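You operate a simulated robot arm through the tools that you are given. There is no shell and no other tool. Be economical: measure what you need, move in short steps, check, and stop when the job is done.

Carry out the task below with a simulated two-armed robot. There is one attempt and no reset: what you move stays moved.

## Task
On the top of the desk, fold the rag in half.

It is judged by the outcome, as a careful person would: the job done as asked, and still so three seconds after it is handed in. It fails if anything else is knocked over, pushed out of place, dropped, spilled or broken. Flat cloth is picked up by pressing the open fingertips on it (5 to 10 N) and closing them slowly along it; thin cloth reads only 2 to 8 mm in the jaws.

## Robot
Two 7-joint arms with two-finger parallel grippers on one trunk, on a base that drives. Base frame: it is fixed to the floor where the robot stands at the start and does not move with it; the origin is under the middle of the robot, x ahead of it, y to its left, z up; the surface under the hand at the start is at about z = 0.76. Lengths are in m, angles in rad, forces in N, time in s.
The left shoulder is at the start at [0.07, 0.134, 1.076], the right one opposite. With the tool pointing down near the work surface each hand reaches from about 0.1 to 0.64 m from the robot's upright axis, wherever it stands, measured 20 degrees to its own side. Places, roughly: top of the desk [0.6, 0.4, 0.8]. Payload 1.57 kg a hand.
Tool frame (each hand has its own): the origin (TCP) lies between the finger pads and is the grasp point; the fingertips stand 0.03 m ahead of it; z points along the fingers, y is the line along which they close. Largest opening 0.08 m; finger width 0.017, thickness 0.012; the body of the gripper, 0.04 by 0.082 m, starts 0.08 m behind the TCP.
Orientation is that of the tool frame in the base frame, as [roll, pitch, yaw] about the fixed x, y, z axes, in that order (R = Rz(yaw) Ry(pitch) Rx(roll)). With the fingers straight down and closing along the base's y, the tool's x points along the base's -x, its y along +y and its z along -z.

## Interface
- The arms move only by the tool drive_tool. It takes "left_targets", "right_targets" or both (then of equal length, played together; a hand with none holds still); each is a list of rows, each a list of 7 numbers: the gripper command, from -1 (fully open) to 1 (shut), values between in proportion, then the shift along the tool's x, y, z in cm, then the turn, a rotation vector about the tool's x, y, z in rad. In form: [[grip, x, y, z, ax, ay, az], ...]. A call has 1 to 12 rows; each row is the pose to reach, as a shift and turn from the pose commanded when the call began, along the tool's axes at that moment. A row lasts 0.2 s, in which the tool goes at most 0.05 m and 0.15 rad; a call with a longer step from one row to the next is refused whole, and so is a gripper value outside its range. Where a pose cannot be reached the arm comes as near as it can. A force on the tool above 40 N (or 10 N above the force at the start of the call, whichever is more), or a blocked arm, ends the call early, and 0.2 s more pass. Each finger travels about 0.153 m/s and halts on what it meets, pressing with about 36 N; the grip force reading is that of the motor and also rises with nothing between the fingers. The clock runs only during rows and for 0.2 s after the last one: add rows that repeat a pose to give the fingers time. The reply holds the time, the measured pose of the TCP, the force on the tool along the base axes, the opening and the grip force, in the units named above and with some noise, with the torque about the TCP (base axes, N m) and any sound that the robot's microphone picked up, and new pictures: "views" is both (left out), scene, wrist or none (wrist: the cameras of the hands that moved).
- Cameras (640 x 400 px; columns grow to the right, rows downward): "scene" is now at [0.1294, 0.0194, 1.2908]; the picture's right is [0.24, -0.97, 0.00], its down [-0.68, -0.17, -0.71] and it looks along [0.69, 0.17, -0.71] (base axes); focal length 281 px, centre (320, 200). "left" rides on the left gripper at [0.072, 0.007, -0.122] in its tool frame; the picture's right is [-0.09, 1.00, 0.00], its down [-0.84, -0.08, -0.54] and it looks along [-0.54, -0.05, 0.84] (tool axes); focal length 238 px, centre (320, 200). "right" rides on the right gripper at [0.072, -0.007, -0.122] in its tool frame; the picture's right is [0.09, 1.00, 0.00], its down [-0.84, 0.08, -0.54] and it looks along [-0.54, 0.05, 0.84] (tool axes); focal length 238 px, centre (320, 200). There is no depth. A picture from a camera that has moved, and an enlarged one, comes with that camera's place and axes in the base frame and with its lens.
- move_column(by): slides the trunk up (or, below 0, down) by that many m; the arms and the scene camera ride with it, the base frame stays. It gives what a move gives, with no picture.
- roll_base(legs): drives the robot by 1 to 6 legs, each [ahead, left, turn to the left] in m, m and rad, along the robot's own axes; the way and the turn of a leg run together, so that a leg with both is an arc; at most 1.5 m and 3.142 rad a leg. The arms and the cameras ride along, it lands a little off, and it stops where it bumps. It gives what a move gives, and a new picture of the scene camera.
- aim_head(pan, tilt): turns the head with the scene camera to pan (to the left, within 1.501 rad either way) and tilt (down, from -0.506 to 1.204), counted from straight ahead of the robot. It gives what a move gives, and a new picture of the scene camera.
- inspect(camera, box): a new picture of the part [left, top, right, bottom] of that camera's present view, enlarged. It takes no simulated time.
- close_job(): hands the job in; it is judged then, once.

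Go step by step. Nothing tells you exact positions but the pictures and the camera data: compare them with the known pose of the tool, close in by small moves and look again before you grip or let go. The budget is 120 turns and 260 pictures, counting those below and the enlarged ones. Unless the task says otherwise, let go and move clear before handing in, and close with one line.

The tools are called after ">>>" as name(argument=value, ...) on one line, values as JSON. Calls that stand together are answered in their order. drive_tool: Moves the arms, as the interface text tells. Its arguments: {"type":"object","properties":{"left_targets":{"type":"array"},"right_targets":{"type":"array"},"views":{"type":"string","enum":["both","scene","wrist","none"]}},"required":[]} The other tools are called the same way: move_column (by) slides the trunk up or down; roll_base (legs) drives the base; aim_head (pan, tilt) turns the head that bears the scene camera; inspect (camera, box) takes an enlarged picture of a part of a camera's view; close_job () hands the job in.

At the start:

```text
clock: 0.0
left_tool_pos: [0.4705, 0.264, 1.0214]
left_orientation: [3.141, -0.002, -3.141]
left_force: [-0.5, 0.3, 0.0]
left_wrist_torque: [0.03, 0.0, -0.01]
left_width: 0.0798
left_finger_force: 0.1
right_tool_pos: [0.4431, -0.0705, 1.0198]
right_orientation: [3.141, -0.001, -3.14]
right_force: [0.2, -0.5, -0.6]
right_wrist_torque: [0.03, 0.02, -0.02]
right_width: 0.0799
right_finger_force: 0.0
trunk travel left (down, up): [-0.65, 0.29]
robot x, y, heading: [-0.0003, 0.0025, 0.001]
head pan, tilt: [0.243, 0.782]
```

scene: 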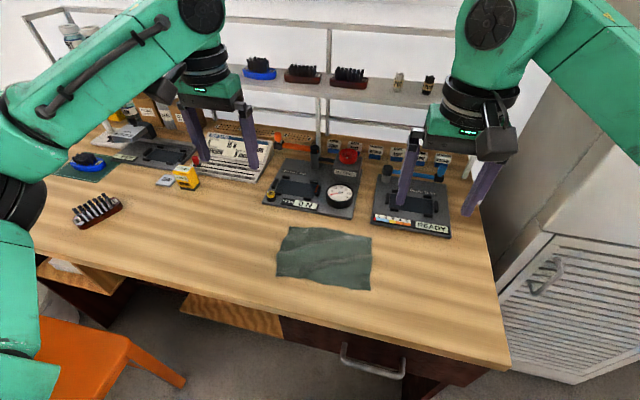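
right: 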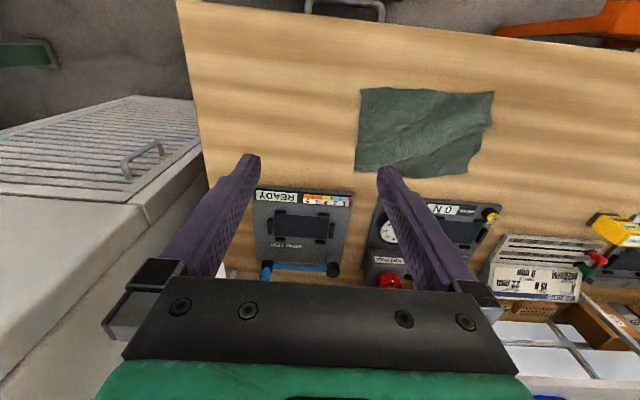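
left: 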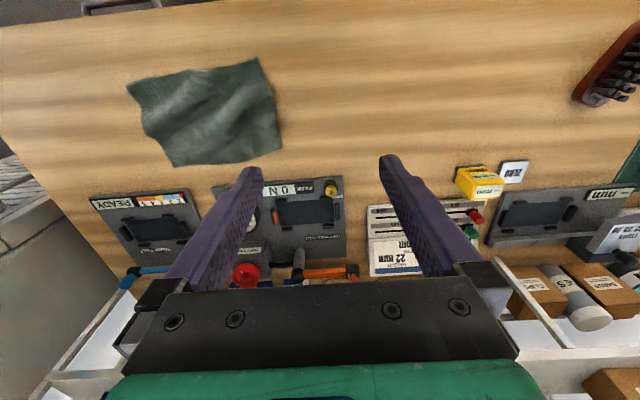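

The rag lies flat at about x 0.40–0.55, y -0.02–0.20. I plan to take its two near corners, one in each hand, and fold them onto the far edge. First I'll look closer.

>>> inspect(camera="scene", box=[240, 180, 400, 300])

>>> inspect(camera="left", box=[100, 30, 340, 180])

```text
3.33 times, centred on (320, 240) of scene
camera zoom: at [0.1294, 0.0194, 1.2908], right [0.24, -0.97, 0.0], down [-0.68, -0.17, -0.71], along [0.69, 0.17, -0.71], focal length 937 px, centre (320, 67)
```

zoom: 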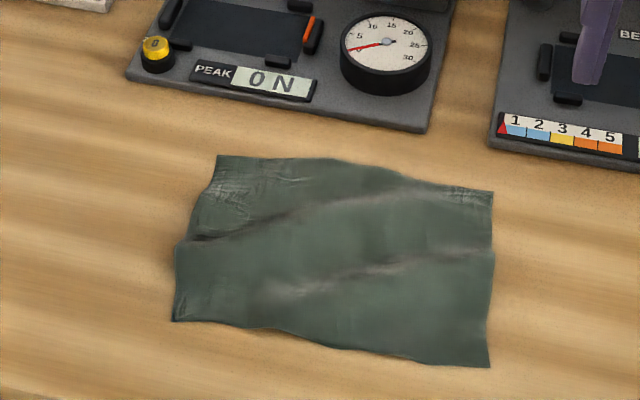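

```text
2.67 times, centred on (220, 105) of left
camera zoom: at [0.398, 0.2708, 1.143], right [0.09, 1.0, 0.0], down [0.84, -0.08, 0.54], along [0.54, -0.05, -0.84], focal length 636 px, centre (587, 453)
```

zoom: 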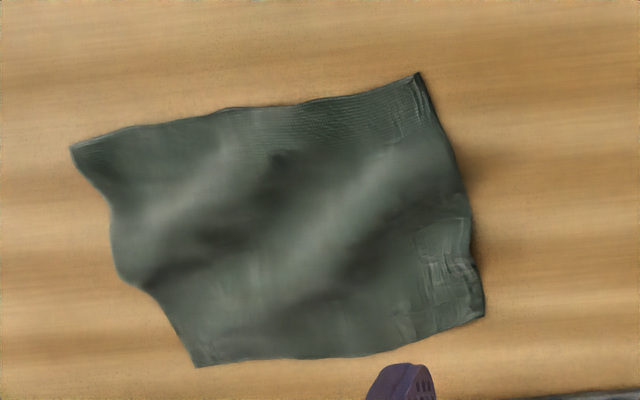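

Both cameras agree on the surface (z ≈ 0.76). The rag corners are near-left (0.403, 0.181), near-right (0.420, -0.015), far-left (0.536, 0.194) and far-right (0.554, 0.0). Next I move both hands above points just inside the near corners.

>>> drive_tool(left_targets=[[-0.5, 0.9, -1.7, 3, 0, 0, -0.015], [0, 1.8, -3.4, 6, 0, 0, -0.03], [0.25, 2.8, -5.2, 9, 0, 0, -0.045], [0.25, 3.7, -6.9, 12, 0, 0, -0.06], [0.25, 4.6, -8.7, 15, 0, 0, -0.075], [0.25, 5.55, -10.4, 18.1, 0, 0, -0.089], [0.25, 5.55, -10.4, 18.1, 0, 0, -0.089]], right_targets=[[-0.5, 0.25, 1.3, 3, 0, 0, -0.015], [0, 0.5, 2.6, 6, 0, 0, -0.03], [0.25, 0.75, 3.9, 9, 0, 0, -0.045], [0.25, 1, 5.2, 12, 0, 0, -0.06], [0.25, 1.2, 6.5, 15, 0, 0, -0.075], [0.25, 1.46, 7.8, 18, 0, 0, -0.089], [0.25, 1.46, 7.8, 18, 0, 0, -0.089]])

```text
clock: 1.6
left_tool_pos: [0.416, 0.1613, 0.8393]
left_orientation: [-3.141, 0.0, -3.053]
left_force: [0.5, 0.5, -0.2]
left_wrist_torque: [0.01, -0.02, -0.01]
left_width: 0.03
left_finger_force: 0.1
right_tool_pos: [0.4302, 0.0103, 0.8385]
right_orientation: [3.141, -0.001, -3.052]
right_force: [0.2, -0.8, -0.8]
right_wrist_torque: [-0.01, 0.02, -0.01]
right_width: 0.03
right_finger_force: 0.1
trunk travel left (down, up): [-0.65, 0.29]
robot x, y, heading: [0.0005, -0.0, 0.001]
head pan, tilt: [0.243, 0.782]
camera scene: at [0.1291, 0.0192, 1.2908], right [0.24, -0.97, 0.0], down [-0.68, -0.17, -0.71], along [0.69, 0.17, -0.7], focal length 281 px, centre (320, 200)
camera right: at [0.3589, -0.0019, 0.9615], right [-0.18, 0.98, 0.0], down [0.83, 0.15, 0.54], along [0.53, 0.1, -0.84], focal length 238 px, centre (320, 200)
camera left: at [0.3419, 0.1615, 0.9629], right [0.0, 1.0, 0.0], down [0.84, 0.0, 0.54], along [0.54, 0.0, -0.84], focal length 238 px, centre (320, 200)
```

scene: 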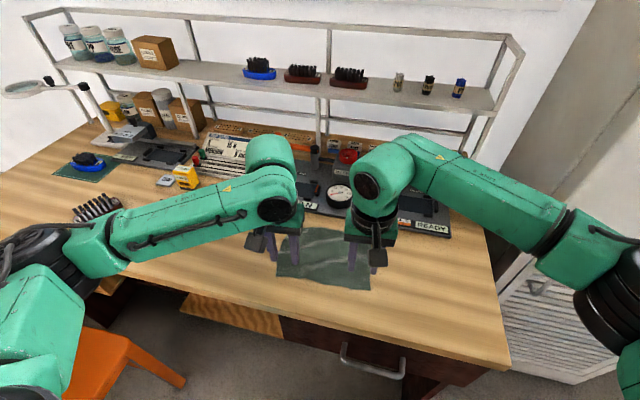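
right: 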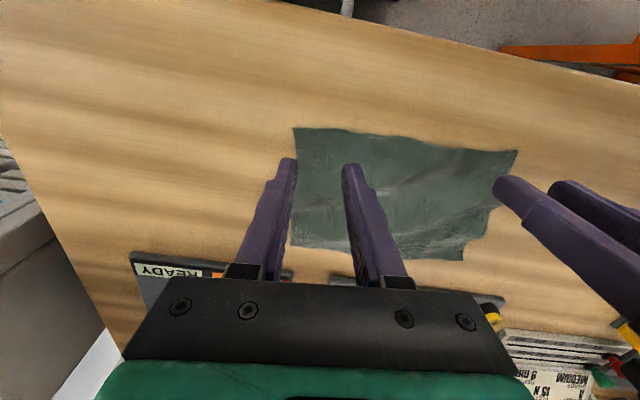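
left: 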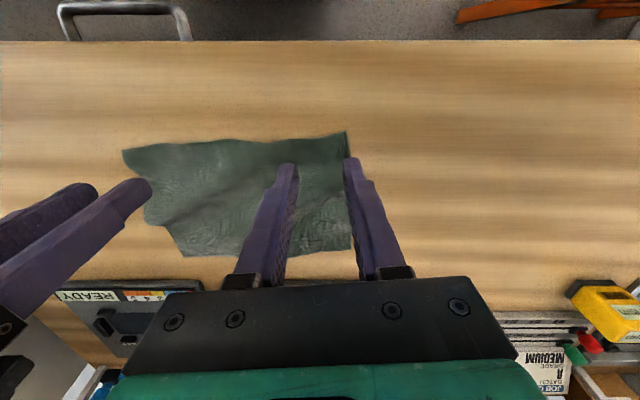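

The hands are above the near corners as intended. Now I lower them to just above contact.

>>> drive_tool(left_targets=[[0.25, 0.1, -0.1, 2.5, 0, 0, 0], [0.25, 0.1, -0.1, 4.4, 0, 0, 0], [0.25, 0.1, -0.1, 4.4, 0, 0, 0]], right_targets=[[0.25, 0.15, -0.25, 2.5, 0, 0, 0], [0.25, 0.15, -0.25, 4.4, 0, 0, 0], [0.25, 0.15, -0.25, 4.4, 0, 0, 0]], views="wrist")

```text
clock: 2.4
left_tool_pos: [0.4142, 0.1587, 0.7962]
left_orientation: [-3.141, 0.0, -3.054]
left_force: [0.7, 0.7, -0.3]
left_wrist_torque: [-0.01, 0.05, 0.02]
left_width: 0.0296
left_finger_force: 0.0
right_tool_pos: [0.4267, 0.0062, 0.7955]
right_orientation: [-3.141, 0.001, -3.053]
right_force: [0.5, 0.1, 0.2]
right_wrist_torque: [-0.06, -0.01, -0.01]
right_width: 0.0299
right_finger_force: 0.0
trunk travel left (down, up): [-0.65, 0.29]
robot x, y, heading: [-0.0018, 0.0005, 0.003]
head pan, tilt: [0.243, 0.782]
camera right: at [0.3564, -0.0066, 0.9169], right [-0.18, 0.98, 0.0], down [0.83, 0.15, 0.54], along [0.53, 0.1, -0.84], focal length 238 px, centre (320, 200)
camera left: at [0.3413, 0.1588, 0.9182], right [0.0, 1.0, 0.0], down [0.84, 0.0, 0.54], along [0.54, 0.0, -0.84], focal length 238 px, centre (320, 200)
```

right: 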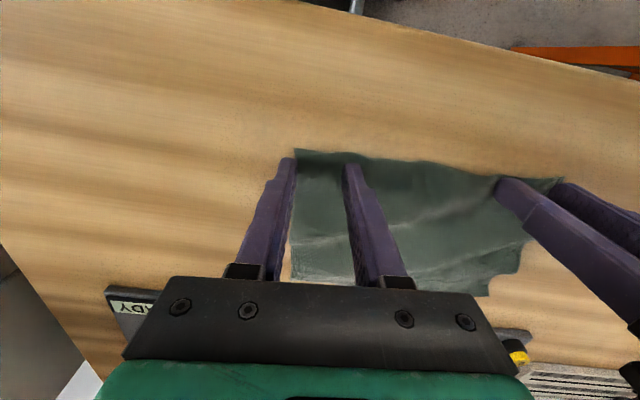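
left: 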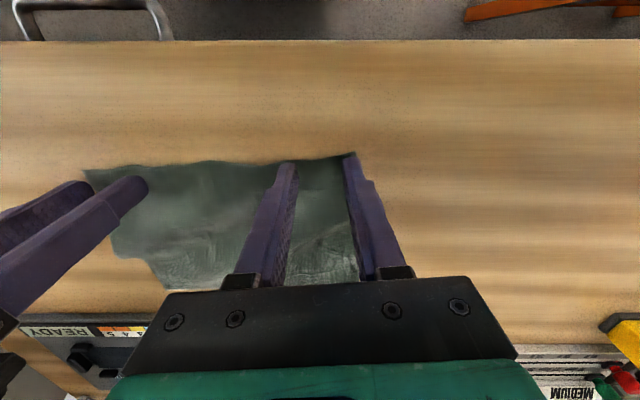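

The outer fingers sit right at the rag's side edges, so I shift each hand about 4 mm inward and lower to contact.

>>> drive_tool(left_targets=[[0.25, -0.1, -0.4, 0, 0, 0, 0], [0.25, -0.1, -0.4, 0.5, 0, 0, 0], [0.25, -0.1, -0.4, 0.7, 0, 0, 0], [0.25, -0.1, -0.4, 0.7, 0, 0, 0]], right_targets=[[0.25, -0.1, 0.4, 0, 0, 0, 0], [0.25, -0.1, 0.4, 0.5, 0, 0, 0], [0.25, -0.1, 0.4, 0.7, 0, 0, 0], [0.25, -0.1, 0.4, 0.7, 0, 0, 0]], views="wrist")

```text
clock: 3.4
left_tool_pos: [0.4133, 0.1554, 0.7916]
left_orientation: [-3.14, 0.008, -3.053]
left_force: [4.5, 1.3, 19.1]
left_wrist_torque: [0.13, -0.14, -0.05]
left_width: 0.0298
left_finger_force: 0.0
right_tool_pos: [0.4281, 0.0085, 0.7918]
right_orientation: [3.14, 0.005, -3.052]
right_force: [2.0, 1.9, 12.3]
right_wrist_torque: [0.09, -0.03, -0.03]
right_width: 0.03
right_finger_force: 0.1
trunk travel left (down, up): [-0.65, 0.29]
robot x, y, heading: [0.0028, 0.0004, 0.001]
head pan, tilt: [0.243, 0.782]
camera right: at [0.3561, -0.004, 0.9132], right [-0.18, 0.98, 0.0], down [0.82, 0.15, 0.55], along [0.54, 0.1, -0.84], focal length 238 px, centre (320, 200)
camera left: at [0.3409, 0.1553, 0.9132], right [0.0, 1.0, 0.0], down [0.84, 0.0, 0.55], along [0.55, 0.0, -0.84], focal length 238 px, centre (320, 200)
```

right: 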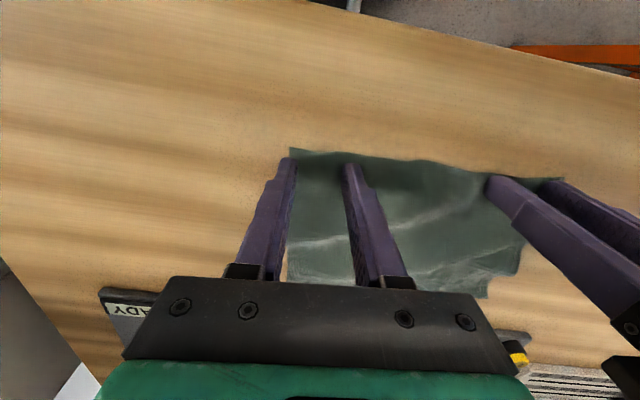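
left: 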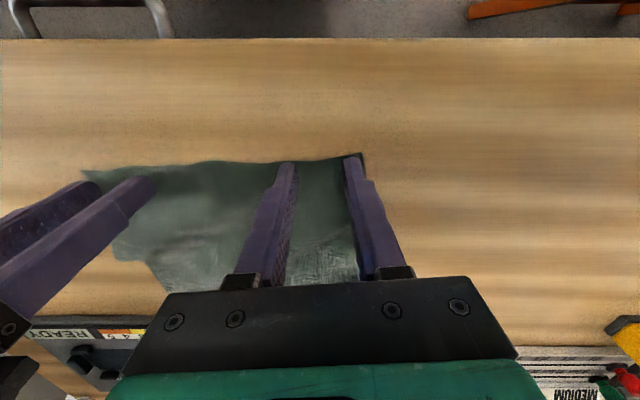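

Contact force is a bit high (19 N left, 12 N right). I back off to about 8 N on each hand and close slowly.

>>> drive_tool(left_targets=[[0.25, 0, 0, -0.15, 0, 0, 0], [0.25, 0, 0, -0.15, 0, 0, 0], [0.33, 0, 0, -0.15, 0, 0, 0], [0.41, 0, 0, -0.15, 0, 0, 0], [0.49, 0, 0, -0.15, 0, 0, 0], [0.57, 0, 0, -0.15, 0, 0, 0], [0.65, 0, 0, -0.15, 0, 0, 0], [0.73, 0, 0, -0.15, 0, 0, 0], [0.81, 0, 0, -0.15, 0, 0, 0], [0.9, 0, 0, -0.15, 0, 0, 0], [1, 0, 0, -0.15, 0, 0, 0], [1, 0, 0, -0.15, 0, 0, 0]], right_targets=[[0.25, 0, 0, -0.05, 0, 0, 0], [0.25, 0, 0, -0.05, 0, 0, 0], [0.33, 0, 0, -0.05, 0, 0, 0], [0.41, 0, 0, -0.05, 0, 0, 0], [0.49, 0, 0, -0.05, 0, 0, 0], [0.57, 0, 0, -0.05, 0, 0, 0], [0.65, 0, 0, -0.05, 0, 0, 0], [0.73, 0, 0, -0.05, 0, 0, 0], [0.81, 0, 0, -0.05, 0, 0, 0], [0.9, 0, 0, -0.05, 0, 0, 0], [1, 0, 0, -0.05, 0, 0, 0], [1, 0, 0, -0.05, 0, 0, 0]], views="wrist")

```text
clock: 6.0
left_tool_pos: [0.4123, 0.1541, 0.7911]
left_orientation: [-3.14, 0.002, -3.054]
left_force: [3.0, -14.8, 0.6]
left_wrist_torque: [-0.48, -0.06, 0.08]
left_width: 0.0025
left_finger_force: 24.5
right_tool_pos: [0.4266, 0.0097, 0.7921]
right_orientation: [3.14, 0.004, -3.051]
right_force: [-2.0, 12.8, 21.0]
right_wrist_torque: [0.38, 0.11, 0.05]
right_width: 0.0025
right_finger_force: 23.5
trunk travel left (down, up): [-0.65, 0.29]
robot x, y, heading: [0.0, -0.001, -0.001]
head pan, tilt: [0.243, 0.782]
camera right: at [0.3552, -0.0039, 0.9132], right [-0.18, 0.98, 0.0], down [0.82, 0.15, 0.55], along [0.54, 0.1, -0.84], focal length 238 px, centre (320, 200)
camera left: at [0.3399, 0.1546, 0.9142], right [0.0, 1.0, 0.0], down [0.84, 0.0, 0.54], along [0.54, 0.0, -0.84], focal length 238 px, centre (320, 200)
```

right: 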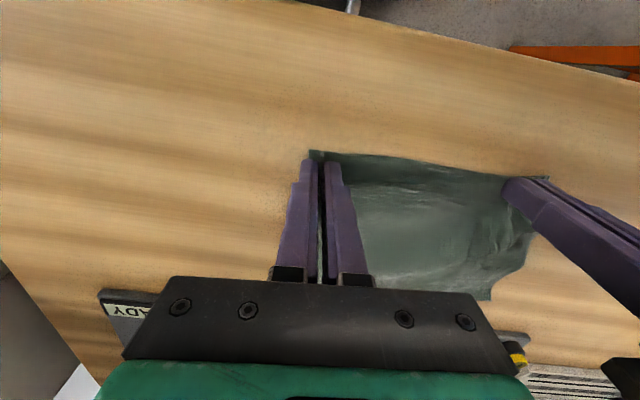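
left: 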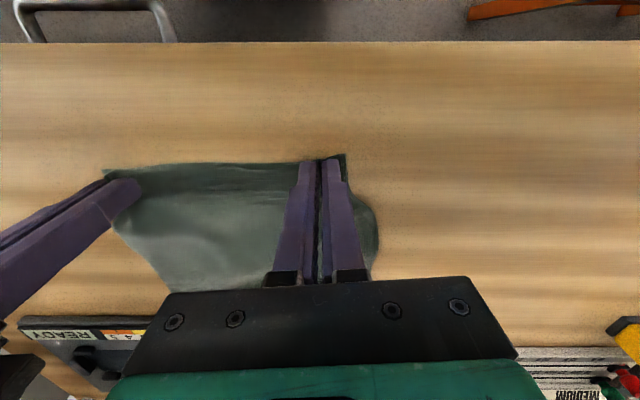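

Both grippers read 2.5 mm, so cloth is pinched in each. I lift a little, easing the hands inward to relieve the tension.

>>> drive_tool(left_targets=[[1, 0, -0.3, -0.5, 0, 0, 0], [1, 0, -0.3, -1.5, 0, 0, 0], [1, 0, -0.3, -3, 0, 0, 0], [1, 0, -0.3, -3, 0, 0, 0]], right_targets=[[1, 0, 0.3, -0.5, 0, 0, 0], [1, 0, 0.3, -1.5, 0, 0, 0], [1, 0, 0.3, -3, 0, 0, 0], [1, 0, 0.3, -3, 0, 0, 0]])

```text
clock: 7.0
left_tool_pos: [0.4142, 0.1531, 0.8212]
left_orientation: [-3.14, 0.001, -3.052]
left_force: [0.4, -8.0, 0.4]
left_wrist_torque: [-0.23, -0.04, 0.05]
left_width: 0.0022
left_finger_force: 23.8
right_tool_pos: [0.4281, 0.0107, 0.8203]
right_orientation: [-3.141, -0.001, -3.051]
right_force: [-1.3, 7.6, 0.4]
right_wrist_torque: [0.27, 0.01, 0.04]
right_width: 0.0022
right_finger_force: 24.3
trunk travel left (down, up): [-0.65, 0.29]
robot x, y, heading: [0.0033, -0.0009, 0.001]
head pan, tilt: [0.243, 0.782]
camera scene: at [0.1296, 0.0195, 1.2907], right [0.24, -0.97, 0.0], down [-0.68, -0.17, -0.71], along [0.69, 0.17, -0.71], focal length 281 px, centre (320, 200)
camera right: at [0.3582, -0.0017, 0.9431], right [-0.18, 0.98, 0.0], down [0.83, 0.15, 0.54], along [0.53, 0.1, -0.84], focal length 238 px, centre (320, 200)
camera left: at [0.3422, 0.1535, 0.9428], right [0.0, 1.0, 0.0], down [0.84, 0.0, 0.54], along [0.54, 0.0, -0.84], focal length 238 px, centre (320, 200)
```

scene: 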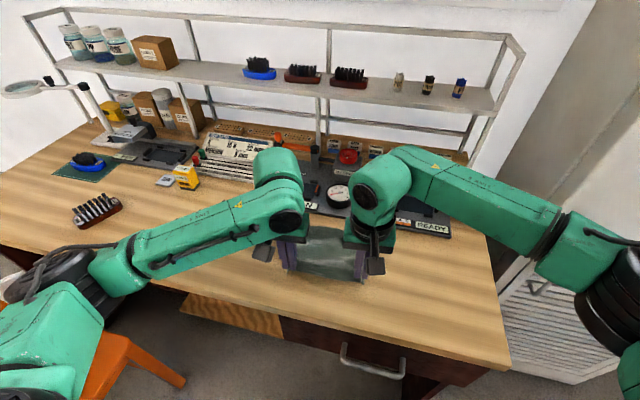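
right: 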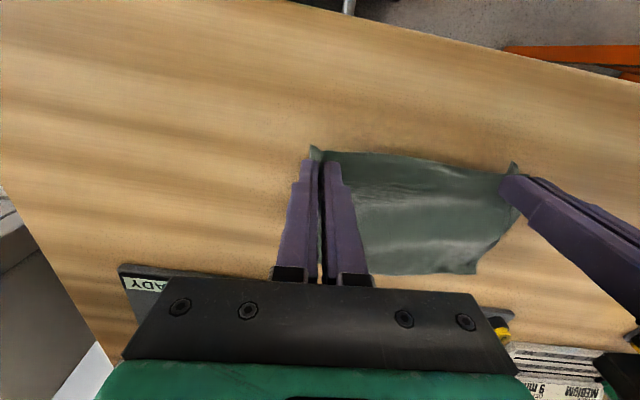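
left: 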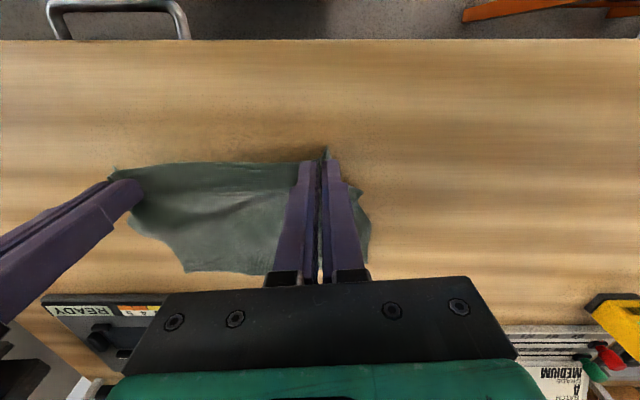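

Both corners are held and lifted. Now I arc them forward over the rag's midline, tilting the fingers forward so the edge lies over properly.

>>> drive_tool(left_targets=[[1, -0.3, -0.1, -0.7, 0, -0.05, 0], [1, -0.7, -0.2, -1.4, 0, -0.1, 0], [1, -1.5, -0.2, -2.0, 0, -0.15, 0], [1, -2.4, -0.2, -2.6, 0, -0.2, 0], [1, -3.5, -0.2, -3.0, 0, -0.25, 0], [1, -4.6, -0.2, -3.3, 0, -0.3, 0], [1, -5.7, -0.2, -3.2, 0, -0.35, 0], [1, -6.8, -0.2, -2.9, 0, -0.4, 0], [1, -7.7, -0.2, -2.3, 0, -0.45, 0], [1, -8.6, -0.2, -1.5, 0, -0.5, 0], [1, -9.2, -0.2, -0.7, 0, -0.55, 0], [1, -9.8, -0.2, 0.1, 0, -0.6, 0]], right_targets=[[1, -0.3, 0.1, -0.7, 0, -0.05, 0], [1, -0.7, 0.2, -1.4, 0, -0.1, 0], [1, -1.5, 0.2, -2.0, 0, -0.15, 0], [1, -2.4, 0.2, -2.6, 0, -0.2, 0], [1, -3.5, 0.2, -3.0, 0, -0.25, 0], [1, -4.6, 0.2, -3.3, 0, -0.3, 0], [1, -5.7, 0.2, -3.2, 0, -0.35, 0], [1, -6.8, 0.2, -2.9, 0, -0.4, 0], [1, -7.7, 0.2, -2.3, 0, -0.45, 0], [1, -8.6, 0.2, -1.5, 0, -0.5, 0], [1, -9.2, 0.2, -0.7, 0, -0.55, 0], [1, -9.8, 0.2, 0.1, 0, -0.6, 0]])

```text
clock: 9.6
left_tool_pos: [0.5128, 0.1593, 0.8175]
left_orientation: [-3.14, 0.6, -3.053]
left_force: [-0.4, -0.4, -0.2]
left_wrist_torque: [0.04, 0.04, 0.01]
left_width: 0.0024
left_finger_force: 23.4
right_tool_pos: [0.5259, 0.0238, 0.8213]
right_orientation: [3.14, 0.602, -3.051]
right_force: [0.5, -0.9, 0.0]
right_wrist_torque: [-0.02, -0.01, -0.01]
right_width: 0.0019
right_finger_force: 23.7
trunk travel left (down, up): [-0.65, 0.29]
robot x, y, heading: [-0.0005, -0.0014, -0.002]
head pan, tilt: [0.243, 0.782]
camera scene: at [0.1295, 0.0195, 1.2908], right [0.24, -0.97, 0.0], down [-0.68, -0.17, -0.71], along [0.69, 0.17, -0.71], focal length 281 px, centre (320, 200)
camera right: at [0.3992, 0.0074, 0.8806], right [-0.16, 0.98, -0.05], down [0.38, 0.11, 0.92], along [0.91, 0.13, -0.39], focal length 238 px, centre (320, 200)
camera left: at [0.3838, 0.1548, 0.8781], right [-0.01, 1.0, 0.05], down [0.39, -0.04, 0.92], along [0.92, 0.03, -0.39], focal length 238 px, centre (320, 200)
```

scene: 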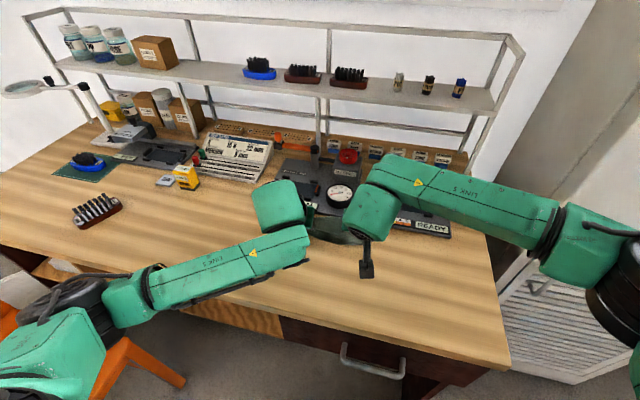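
right: 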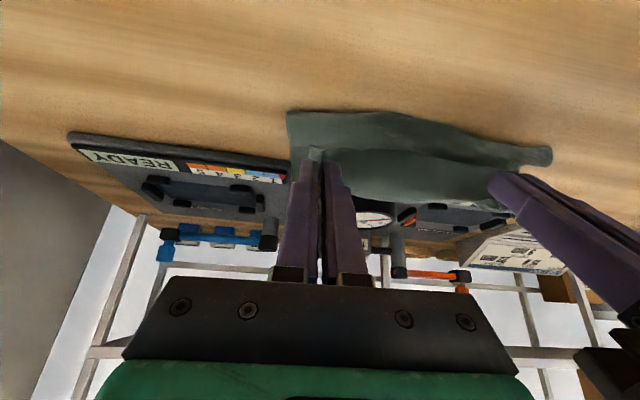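
left: 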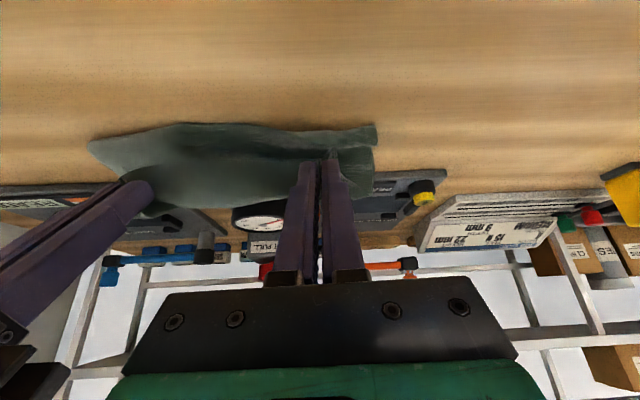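

The near half is now over the far half. I need to check where the bottom layer and the crease lie before lowering.

>>> inspect(camera="left", box=[80, 90, 460, 270])

>>> inspect(camera="scene", box=[260, 180, 420, 280])

>>> inspect(camera="right", box=[240, 80, 580, 270])

```text
1.68 times, centred on (270, 180) of left
camera zoom: at [0.3838, 0.1548, 0.8781], right [-0.01, 1.0, 0.05], down [0.39, -0.04, 0.92], along [0.92, 0.03, -0.39], focal length 401 px, centre (404, 234)
```

zoom: 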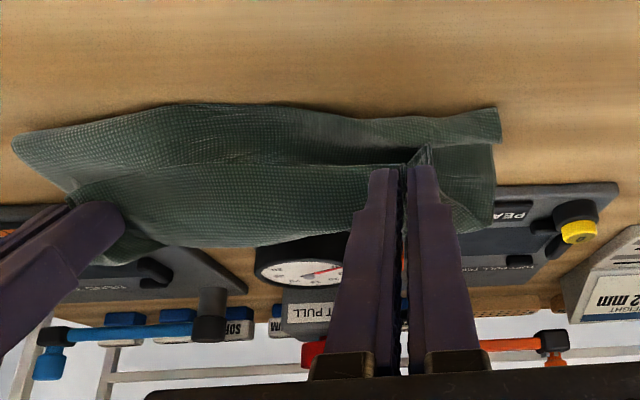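

```text
4.00 times, centred on (340, 230) of scene
camera zoom: at [0.1295, 0.0195, 1.2908], right [0.24, -0.97, 0.0], down [-0.68, -0.17, -0.71], along [0.69, 0.17, -0.71], focal length 1125 px, centre (240, 80)
```

zoom: 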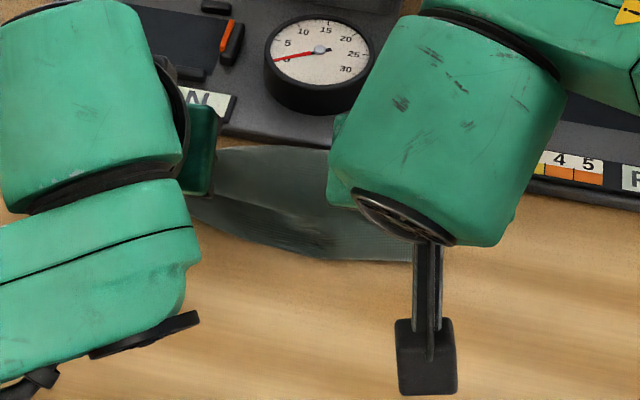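

```text
1.88 times, centred on (410, 175) of right
camera zoom: at [0.3992, 0.0074, 0.8806], right [-0.16, 0.98, -0.05], down [0.38, 0.11, 0.92], along [0.91, 0.13, -0.39], focal length 449 px, centre (151, 247)
```

zoom: 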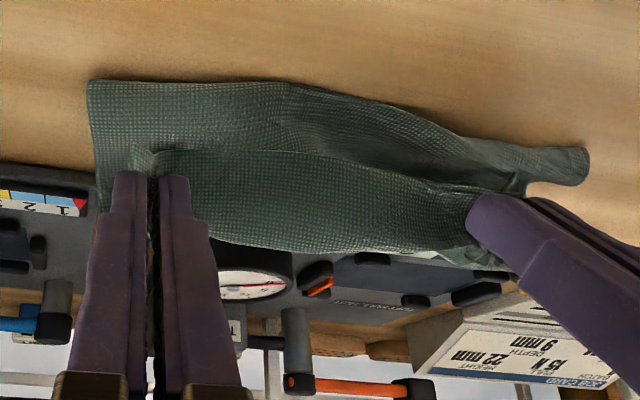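

The fold is turned over, but the whole rag seems to have slid about 4 cm forward toward the fixtures. I'll reverse the arc with the corners still held and draw the rag back toward me. After that I'll refold with a lower arc.

>>> drive_tool(left_targets=[[1, 0.46, 0, -1.53, 0, 0.1, 0], [1, 1.63, 0, -2.93, 0, 0.2, 0], [1, 3.44, 0, -4.18, 0, 0.3, 0], [1, 5.82, 0, -4.59, 0, 0.4, 0], [1, 8.65, 0, -4.71, 0, 0.5, 0], [1, 10.58, 0, -5.43, 0, 0.6, 0], [1, 11.74, 0, -5.86, 0, 0.6, 0], [1, 11.74, 0, -5.86, 0, 0.6, 0]], right_targets=[[1, 0.46, 0, -1.53, 0, 0.1, 0], [1, 1.63, 0, -2.93, 0, 0.2, 0], [1, 3.44, 0, -4.18, 0, 0.3, 0], [1, 5.82, 0, -4.59, 0, 0.4, 0], [1, 8.65, 0, -4.71, 0, 0.5, 0], [1, 10.58, 0, -5.43, 0, 0.6, 0], [1, 11.74, 0, -5.86, 0, 0.6, 0], [1, 11.74, 0, -5.86, 0, 0.6, 0]])

```text
clock: 11.4
left_tool_pos: [0.3832, 0.1459, 0.8002]
left_orientation: [-3.14, -0.003, -3.055]
left_force: [0.1, 0.2, 0.3]
left_wrist_torque: [0.04, 0.02, 0.0]
left_width: 0.0025
left_finger_force: 23.7
right_tool_pos: [0.3954, 0.0107, 0.8002]
right_orientation: [-3.141, -0.001, -3.053]
right_force: [-0.2, -0.6, -0.9]
right_wrist_torque: [0.03, 0.02, -0.01]
right_width: 0.0025
right_finger_force: 24.1
trunk travel left (down, up): [-0.65, 0.29]
robot x, y, heading: [-0.0026, -0.0017, -0.004]
head pan, tilt: [0.243, 0.782]
camera scene: at [0.1299, 0.0194, 1.2907], right [0.24, -0.97, 0.0], down [-0.68, -0.17, -0.71], along [0.69, 0.17, -0.71], focal length 281 px, centre (320, 200)
camera right: at [0.3246, -0.0007, 0.9227], right [-0.18, 0.98, 0.0], down [0.83, 0.15, 0.54], along [0.53, 0.1, -0.84], focal length 238 px, centre (320, 200)
camera left: at [0.311, 0.1466, 0.9227], right [0.0, 1.0, 0.0], down [0.84, 0.0, 0.54], along [0.54, 0.0, -0.84], focal length 238 px, centre (320, 200)
```

scene: 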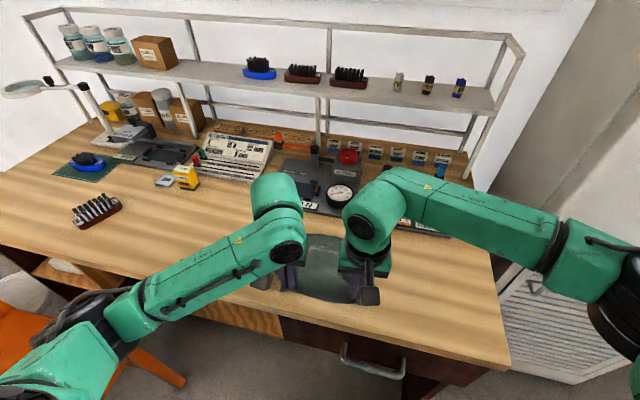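
right: 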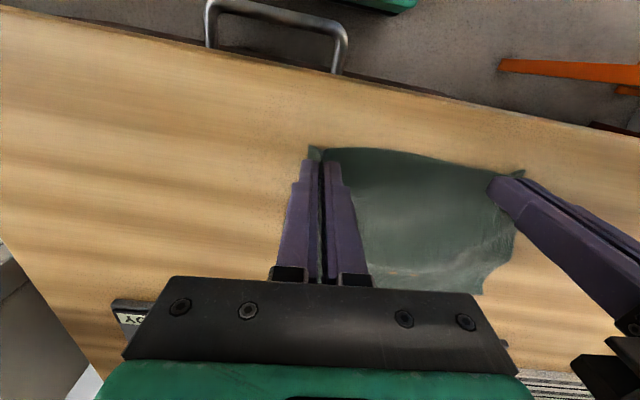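
left: 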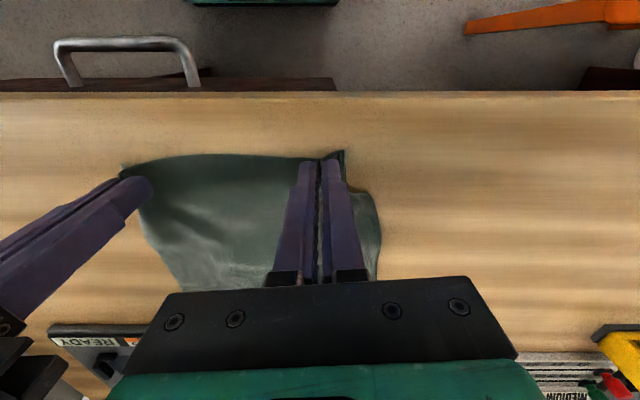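

The rag is flat again and still held. I check where its far edge is now.

>>> inspect(camera="scene", box=[260, 210, 400, 310])

```text
4.00 times, centred on (330, 260) of scene
camera zoom: at [0.1299, 0.0194, 1.2907], right [0.24, -0.97, 0.0], down [-0.68, -0.17, -0.71], along [0.69, 0.17, -0.71], focal length 1125 px, centre (280, -40)
```

zoom: 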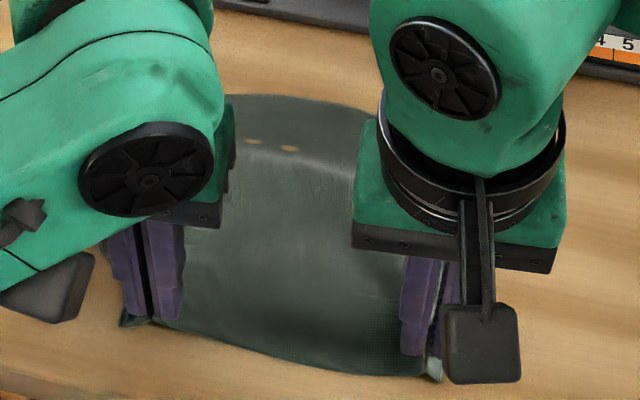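

The rag is now about x 0.37–0.53. I refold with a lower, slower arc so the bottom half isn't pulled along.

>>> drive_tool(left_targets=[[1, -0.35, 0, -1.0, 0, -0.05, 0], [1, -1.2, 0, -2.2, 0, -0.1, 0], [1, -1.8, 0, -2.7, 0, -0.15, 0], [1, -2.4, 0, -3.1, 0, -0.2, 0], [1, -3.2, 0, -3.35, 0, -0.25, 0], [1, -4.1, 0, -3.5, 0, -0.3, 0], [1, -5.0, 0, -3.5, 0, -0.35, 0], [1, -5.8, 0, -3.4, 0, -0.4, 0], [1, -6.7, 0, -3.1, 0, -0.45, 0], [1, -7.6, 0, -2.8, 0, -0.5, 0], [1, -8.2, 0, -2.4, 0, -0.55, 0], [1, -8.8, 0, -2.0, 0, -0.6, 0]], right_targets=[[1, -0.35, 0, -1.0, 0, -0.05, 0], [1, -1.2, 0, -2.2, 0, -0.1, 0], [1, -1.8, 0, -2.7, 0, -0.15, 0], [1, -2.4, 0, -3.1, 0, -0.2, 0], [1, -3.2, 0, -3.35, 0, -0.25, 0], [1, -4.1, 0, -3.5, 0, -0.3, 0], [1, -5.0, 0, -3.5, 0, -0.35, 0], [1, -5.8, 0, -3.4, 0, -0.4, 0], [1, -6.7, 0, -3.1, 0, -0.45, 0], [1, -7.6, 0, -2.8, 0, -0.5, 0], [1, -8.2, 0, -2.4, 0, -0.55, 0], [1, -8.8, 0, -2.0, 0, -0.6, 0]])

>>> inspect(camera="scene", box=[260, 180, 400, 280])

>>> inspect(camera="right", box=[240, 80, 580, 270])

```text
clock: 14.0
left_tool_pos: [0.4712, 0.1559, 0.8204]
left_orientation: [-3.14, 0.6, -3.053]
left_force: [-0.1, -0.2, 0.6]
left_wrist_torque: [-0.01, 0.02, 0.01]
left_width: 0.0022
left_finger_force: 23.5
right_tool_pos: [0.4855, 0.02, 0.8211]
right_orientation: [-3.141, 0.601, -3.052]
right_force: [0.2, -0.3, 0.9]
right_wrist_torque: [0.0, -0.03, -0.01]
right_width: 0.0022
right_finger_force: 23.6
trunk travel left (down, up): [-0.65, 0.29]
robot x, y, heading: [0.0046, -0.0002, 0.003]
head pan, tilt: [0.243, 0.782]
camera scene: at [0.1295, 0.0195, 1.2908], right [0.24, -0.97, 0.0], down [-0.68, -0.17, -0.71], along [0.69, 0.17, -0.71], focal length 281 px, centre (320, 200)
camera right: at [0.3578, 0.0016, 0.8819], right [-0.16, 0.98, -0.05], down [0.37, 0.11, 0.92], along [0.91, 0.13, -0.39], focal length 238 px, centre (320, 200)
camera left: at [0.343, 0.1501, 0.8808], right [-0.01, 1.0, 0.05], down [0.39, -0.04, 0.92], along [0.92, 0.03, -0.39], focal length 238 px, centre (320, 200)
```

scene: 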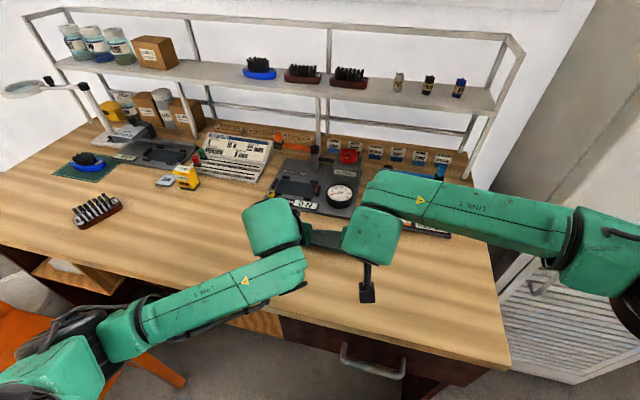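
right: 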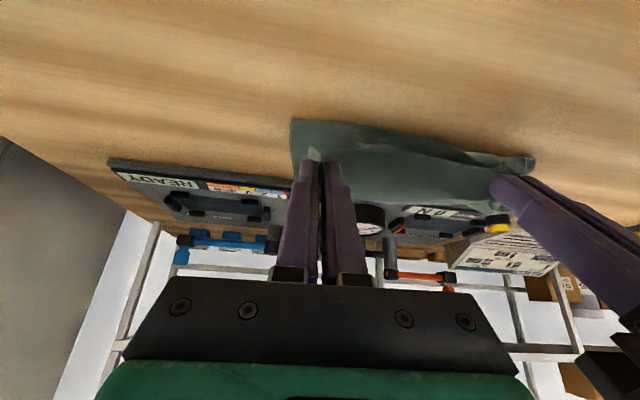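
left: 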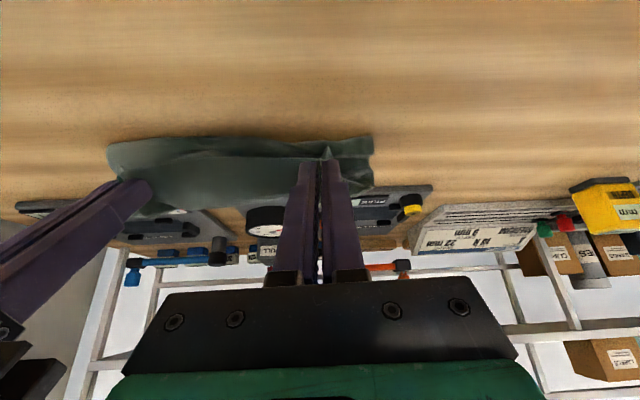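

```text
4.00 times, centred on (330, 230) of scene
camera zoom: at [0.1295, 0.0195, 1.2908], right [0.24, -0.97, 0.0], down [-0.68, -0.17, -0.71], along [0.69, 0.17, -0.71], focal length 1125 px, centre (280, 80)
```

zoom: 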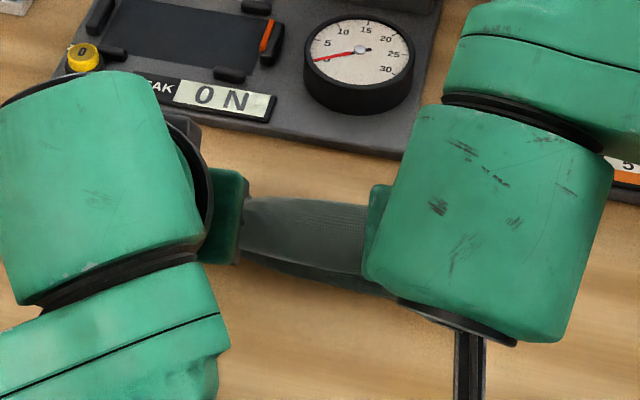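

```text
1.88 times, centred on (410, 175) of right
camera zoom: at [0.3578, 0.0016, 0.8819], right [-0.16, 0.98, -0.05], down [0.37, 0.11, 0.92], along [0.91, 0.13, -0.39], focal length 449 px, centre (151, 247)
```

zoom: 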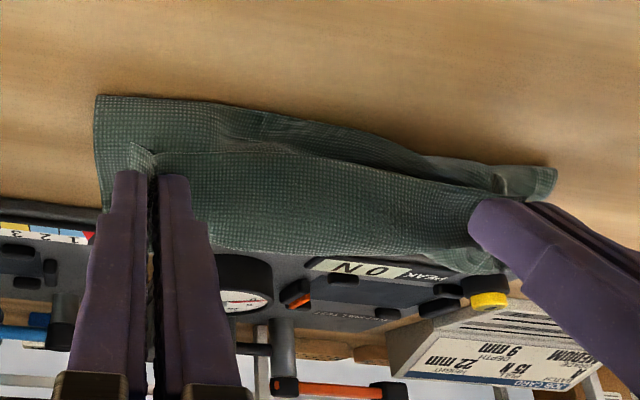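

The lifted half seems to leave the jaws going forward, so this fold is ambiguous. It's more reliable to lift the rag until it hangs, trail its free edge on the desk, then bring the held edge back over it with the crease on the far side. I'll lift to hanging and look.

>>> drive_tool(left_targets=[[1, -1.46, 0, -1.63, 0, 0.1, 0], [1, -2.92, 0, -3.25, 0, 0.2, 0], [1, -4.38, 0, -4.88, 0, 0.3, 0], [1, -5.83, 0, -6.5, 0, 0.4, 0], [1, -7.3, 0, -8.1, 0, 0.5, 0], [1, -8.75, 0, -9.76, 0, 0.6, 0], [1, -8.75, 0, -9.76, 0, 0.6, 0]], right_targets=[[1, -1.46, 0, -1.63, 0, 0.1, 0], [1, -2.92, 0, -3.25, 0, 0.2, 0], [1, -4.38, 0, -4.88, 0, 0.3, 0], [1, -5.83, 0, -6.5, 0, 0.4, 0], [1, -7.3, 0, -8.1, 0, 0.5, 0], [1, -8.75, 0, -9.76, 0, 0.6, 0], [1, -8.75, 0, -9.76, 0, 0.6, 0]])

```text
clock: 15.6
left_tool_pos: [0.4884, 0.1578, 0.9514]
left_orientation: [3.141, -0.002, -3.053]
left_force: [0.3, -0.3, -0.2]
left_wrist_torque: [0.0, -0.01, -0.03]
left_width: 0.0025
left_finger_force: 23.8
right_tool_pos: [0.4998, 0.0201, 0.9508]
right_orientation: [-3.142, -0.001, -3.052]
right_force: [0.0, 0.2, -0.6]
right_wrist_torque: [-0.03, 0.01, 0.01]
right_width: 0.0023
right_finger_force: 23.3
trunk travel left (down, up): [-0.65, 0.29]
robot x, y, heading: [-0.0009, -0.002, -0.0]
head pan, tilt: [0.243, 0.782]
camera scene: at [0.1293, 0.0193, 1.2908], right [0.24, -0.97, 0.0], down [-0.68, -0.17, -0.71], along [0.69, 0.17, -0.71], focal length 281 px, centre (320, 200)
camera right: at [0.4286, 0.0073, 1.0737], right [-0.18, 0.98, 0.0], down [0.83, 0.15, 0.54], along [0.53, 0.1, -0.84], focal length 238 px, centre (320, 200)
camera left: at [0.4159, 0.1583, 1.0731], right [0.0, 1.0, 0.0], down [0.84, 0.0, 0.54], along [0.54, 0.0, -0.84], focal length 238 px, centre (320, 200)
```

scene: 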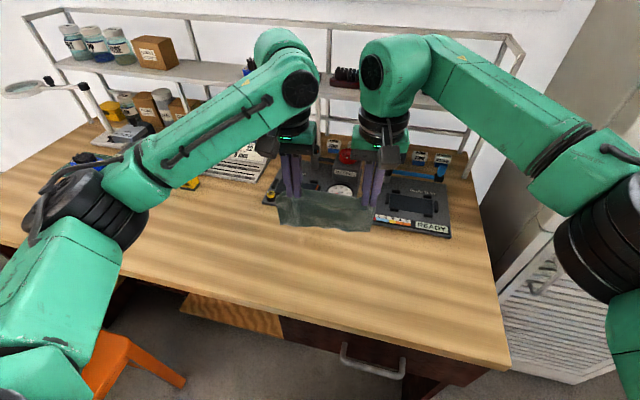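
right: 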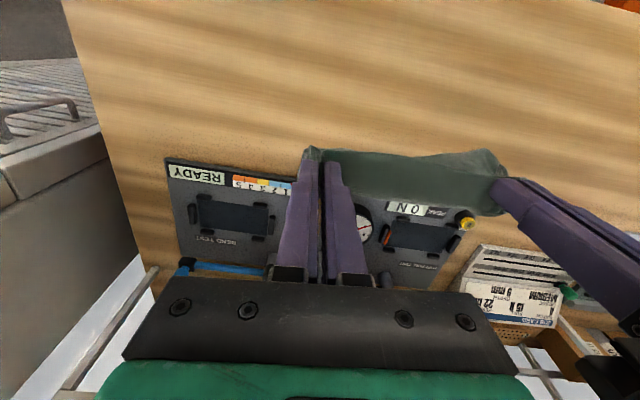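
left: 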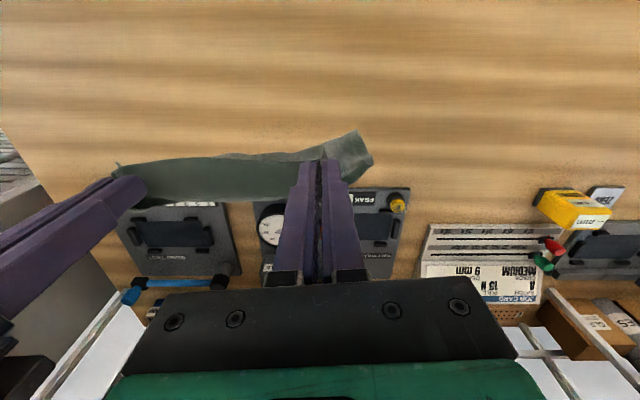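

>>> inspect(camera="scene", box=[260, 140, 400, 240])

```text
4.00 times, centred on (330, 190) of scene
camera zoom: at [0.1293, 0.0193, 1.2908], right [0.24, -0.97, 0.0], down [-0.68, -0.17, -0.71], along [0.69, 0.17, -0.71], focal length 1125 px, centre (280, 240)
```

zoom: 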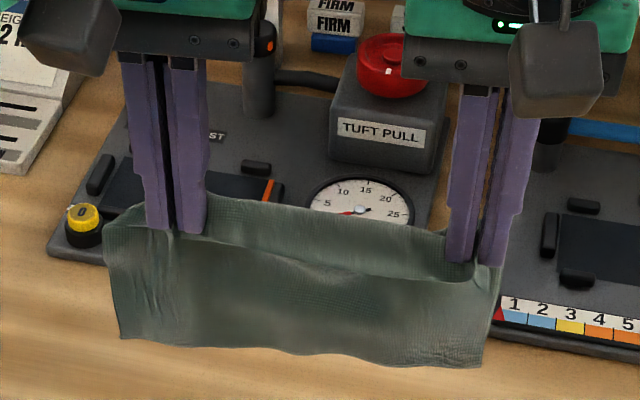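

The rag hangs cleanly. I move back, touch its free edge down near the front of the desk, then go forward and down so the free half trails flat on the desk.

>>> drive_tool(left_targets=[[1, 2.5, 0, 0, 0, 0, 0], [1, 5, 0, 0, 0, 0, 0], [1, 7.5, 0, 0, 0, 0, 0], [1, 9, 0, 1, 0, 0, 0], [1, 9, 0, 3, 0, 0, 0], [1, 9, 0, 5.5, 0, 0, 0], [1, 9, 0, 7.6, 0, 0, 0], [1, 7.5, 0, 8.6, 0, 0, 0], [1, 6, 0, 9.4, 0, 0, 0], [1, 4.5, 0, 10.2, 0, 0, 0], [1, 3, 0, 11, 0, 0, 0], [1, 2, 0, 11.6, 0, 0, 0]], right_targets=[[1, 2.5, 0, 0, 0, 0, 0], [1, 5, 0, 0, 0, 0, 0], [1, 7.5, 0, 0, 0, 0, 0], [1, 9, 0, 1, 0, 0, 0], [1, 9, 0, 3, 0, 0, 0], [1, 9, 0, 5.5, 0, 0, 0], [1, 9, 0, 7.6, 0, 0, 0], [1, 7.5, 0, 8.6, 0, 0, 0], [1, 6, 0, 9.4, 0, 0, 0], [1, 4.5, 0, 10.2, 0, 0, 0], [1, 3, 0, 11, 0, 0, 0], [1, 2, 0, 11.6, 0, 0, 0]])

>>> inspect(camera="scene", box=[260, 200, 400, 300])

```text
clock: 18.2
left_tool_pos: [0.4706, 0.1539, 0.8337]
left_orientation: [-3.141, -0.002, -3.053]
left_force: [0.1, -0.3, -0.8]
left_wrist_torque: [0.02, 0.04, 0.01]
left_width: 0.0023
left_finger_force: 23.4
right_tool_pos: [0.4816, 0.0194, 0.8333]
right_orientation: [-3.138, -0.001, -3.052]
right_force: [0.2, 0.3, 0.7]
right_wrist_torque: [-0.03, 0.02, 0.0]
right_width: 0.0023
right_finger_force: 23.9
trunk travel left (down, up): [-0.65, 0.29]
robot x, y, heading: [-0.0037, -0.0005, -0.0]
head pan, tilt: [0.243, 0.782]
camera scene: at [0.1298, 0.0195, 1.2907], right [0.24, -0.97, 0.0], down [-0.68, -0.17, -0.71], along [0.69, 0.17, -0.71], focal length 281 px, centre (320, 200)
camera right: at [0.4111, 0.0063, 0.9565], right [-0.18, 0.98, 0.0], down [0.83, 0.15, 0.54], along [0.53, 0.1, -0.84], focal length 238 px, centre (320, 200)
camera left: at [0.3978, 0.1547, 0.957], right [0.0, 1.0, 0.0], down [0.84, 0.0, 0.54], along [0.54, 0.0, -0.84], focal length 238 px, centre (320, 200)
```

scene: 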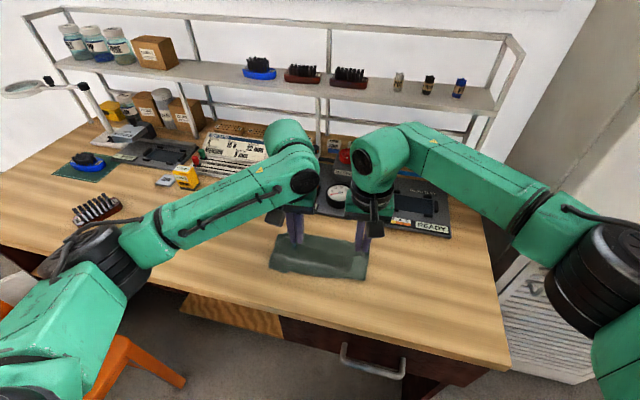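
right: 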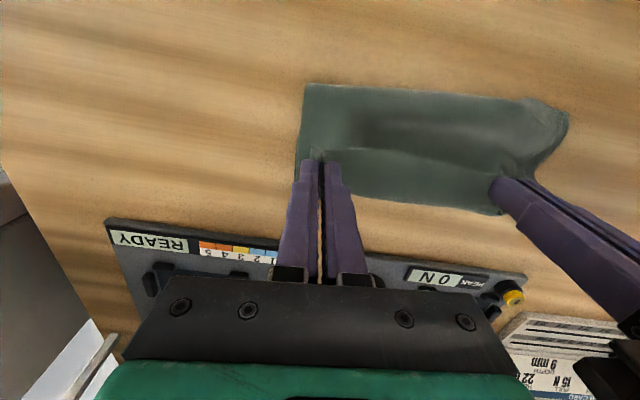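
left: 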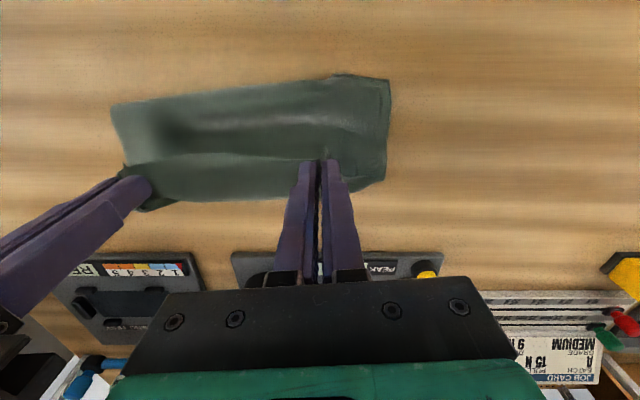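

```text
4.00 times, centred on (330, 250) of scene
camera zoom: at [0.1298, 0.0195, 1.2907], right [0.24, -0.97, 0.0], down [-0.68, -0.17, -0.71], along [0.69, 0.17, -0.71], focal length 1125 px, centre (280, 0)
```

zoom: 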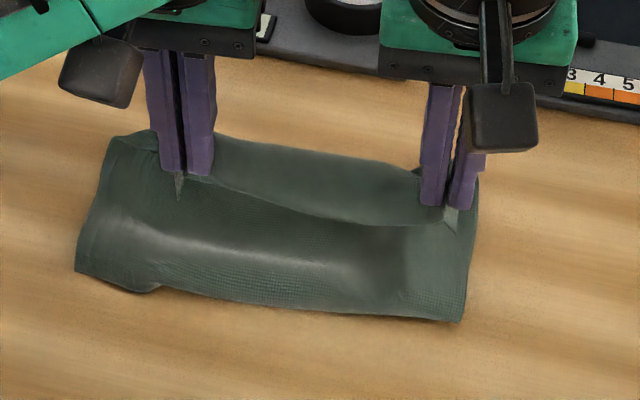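

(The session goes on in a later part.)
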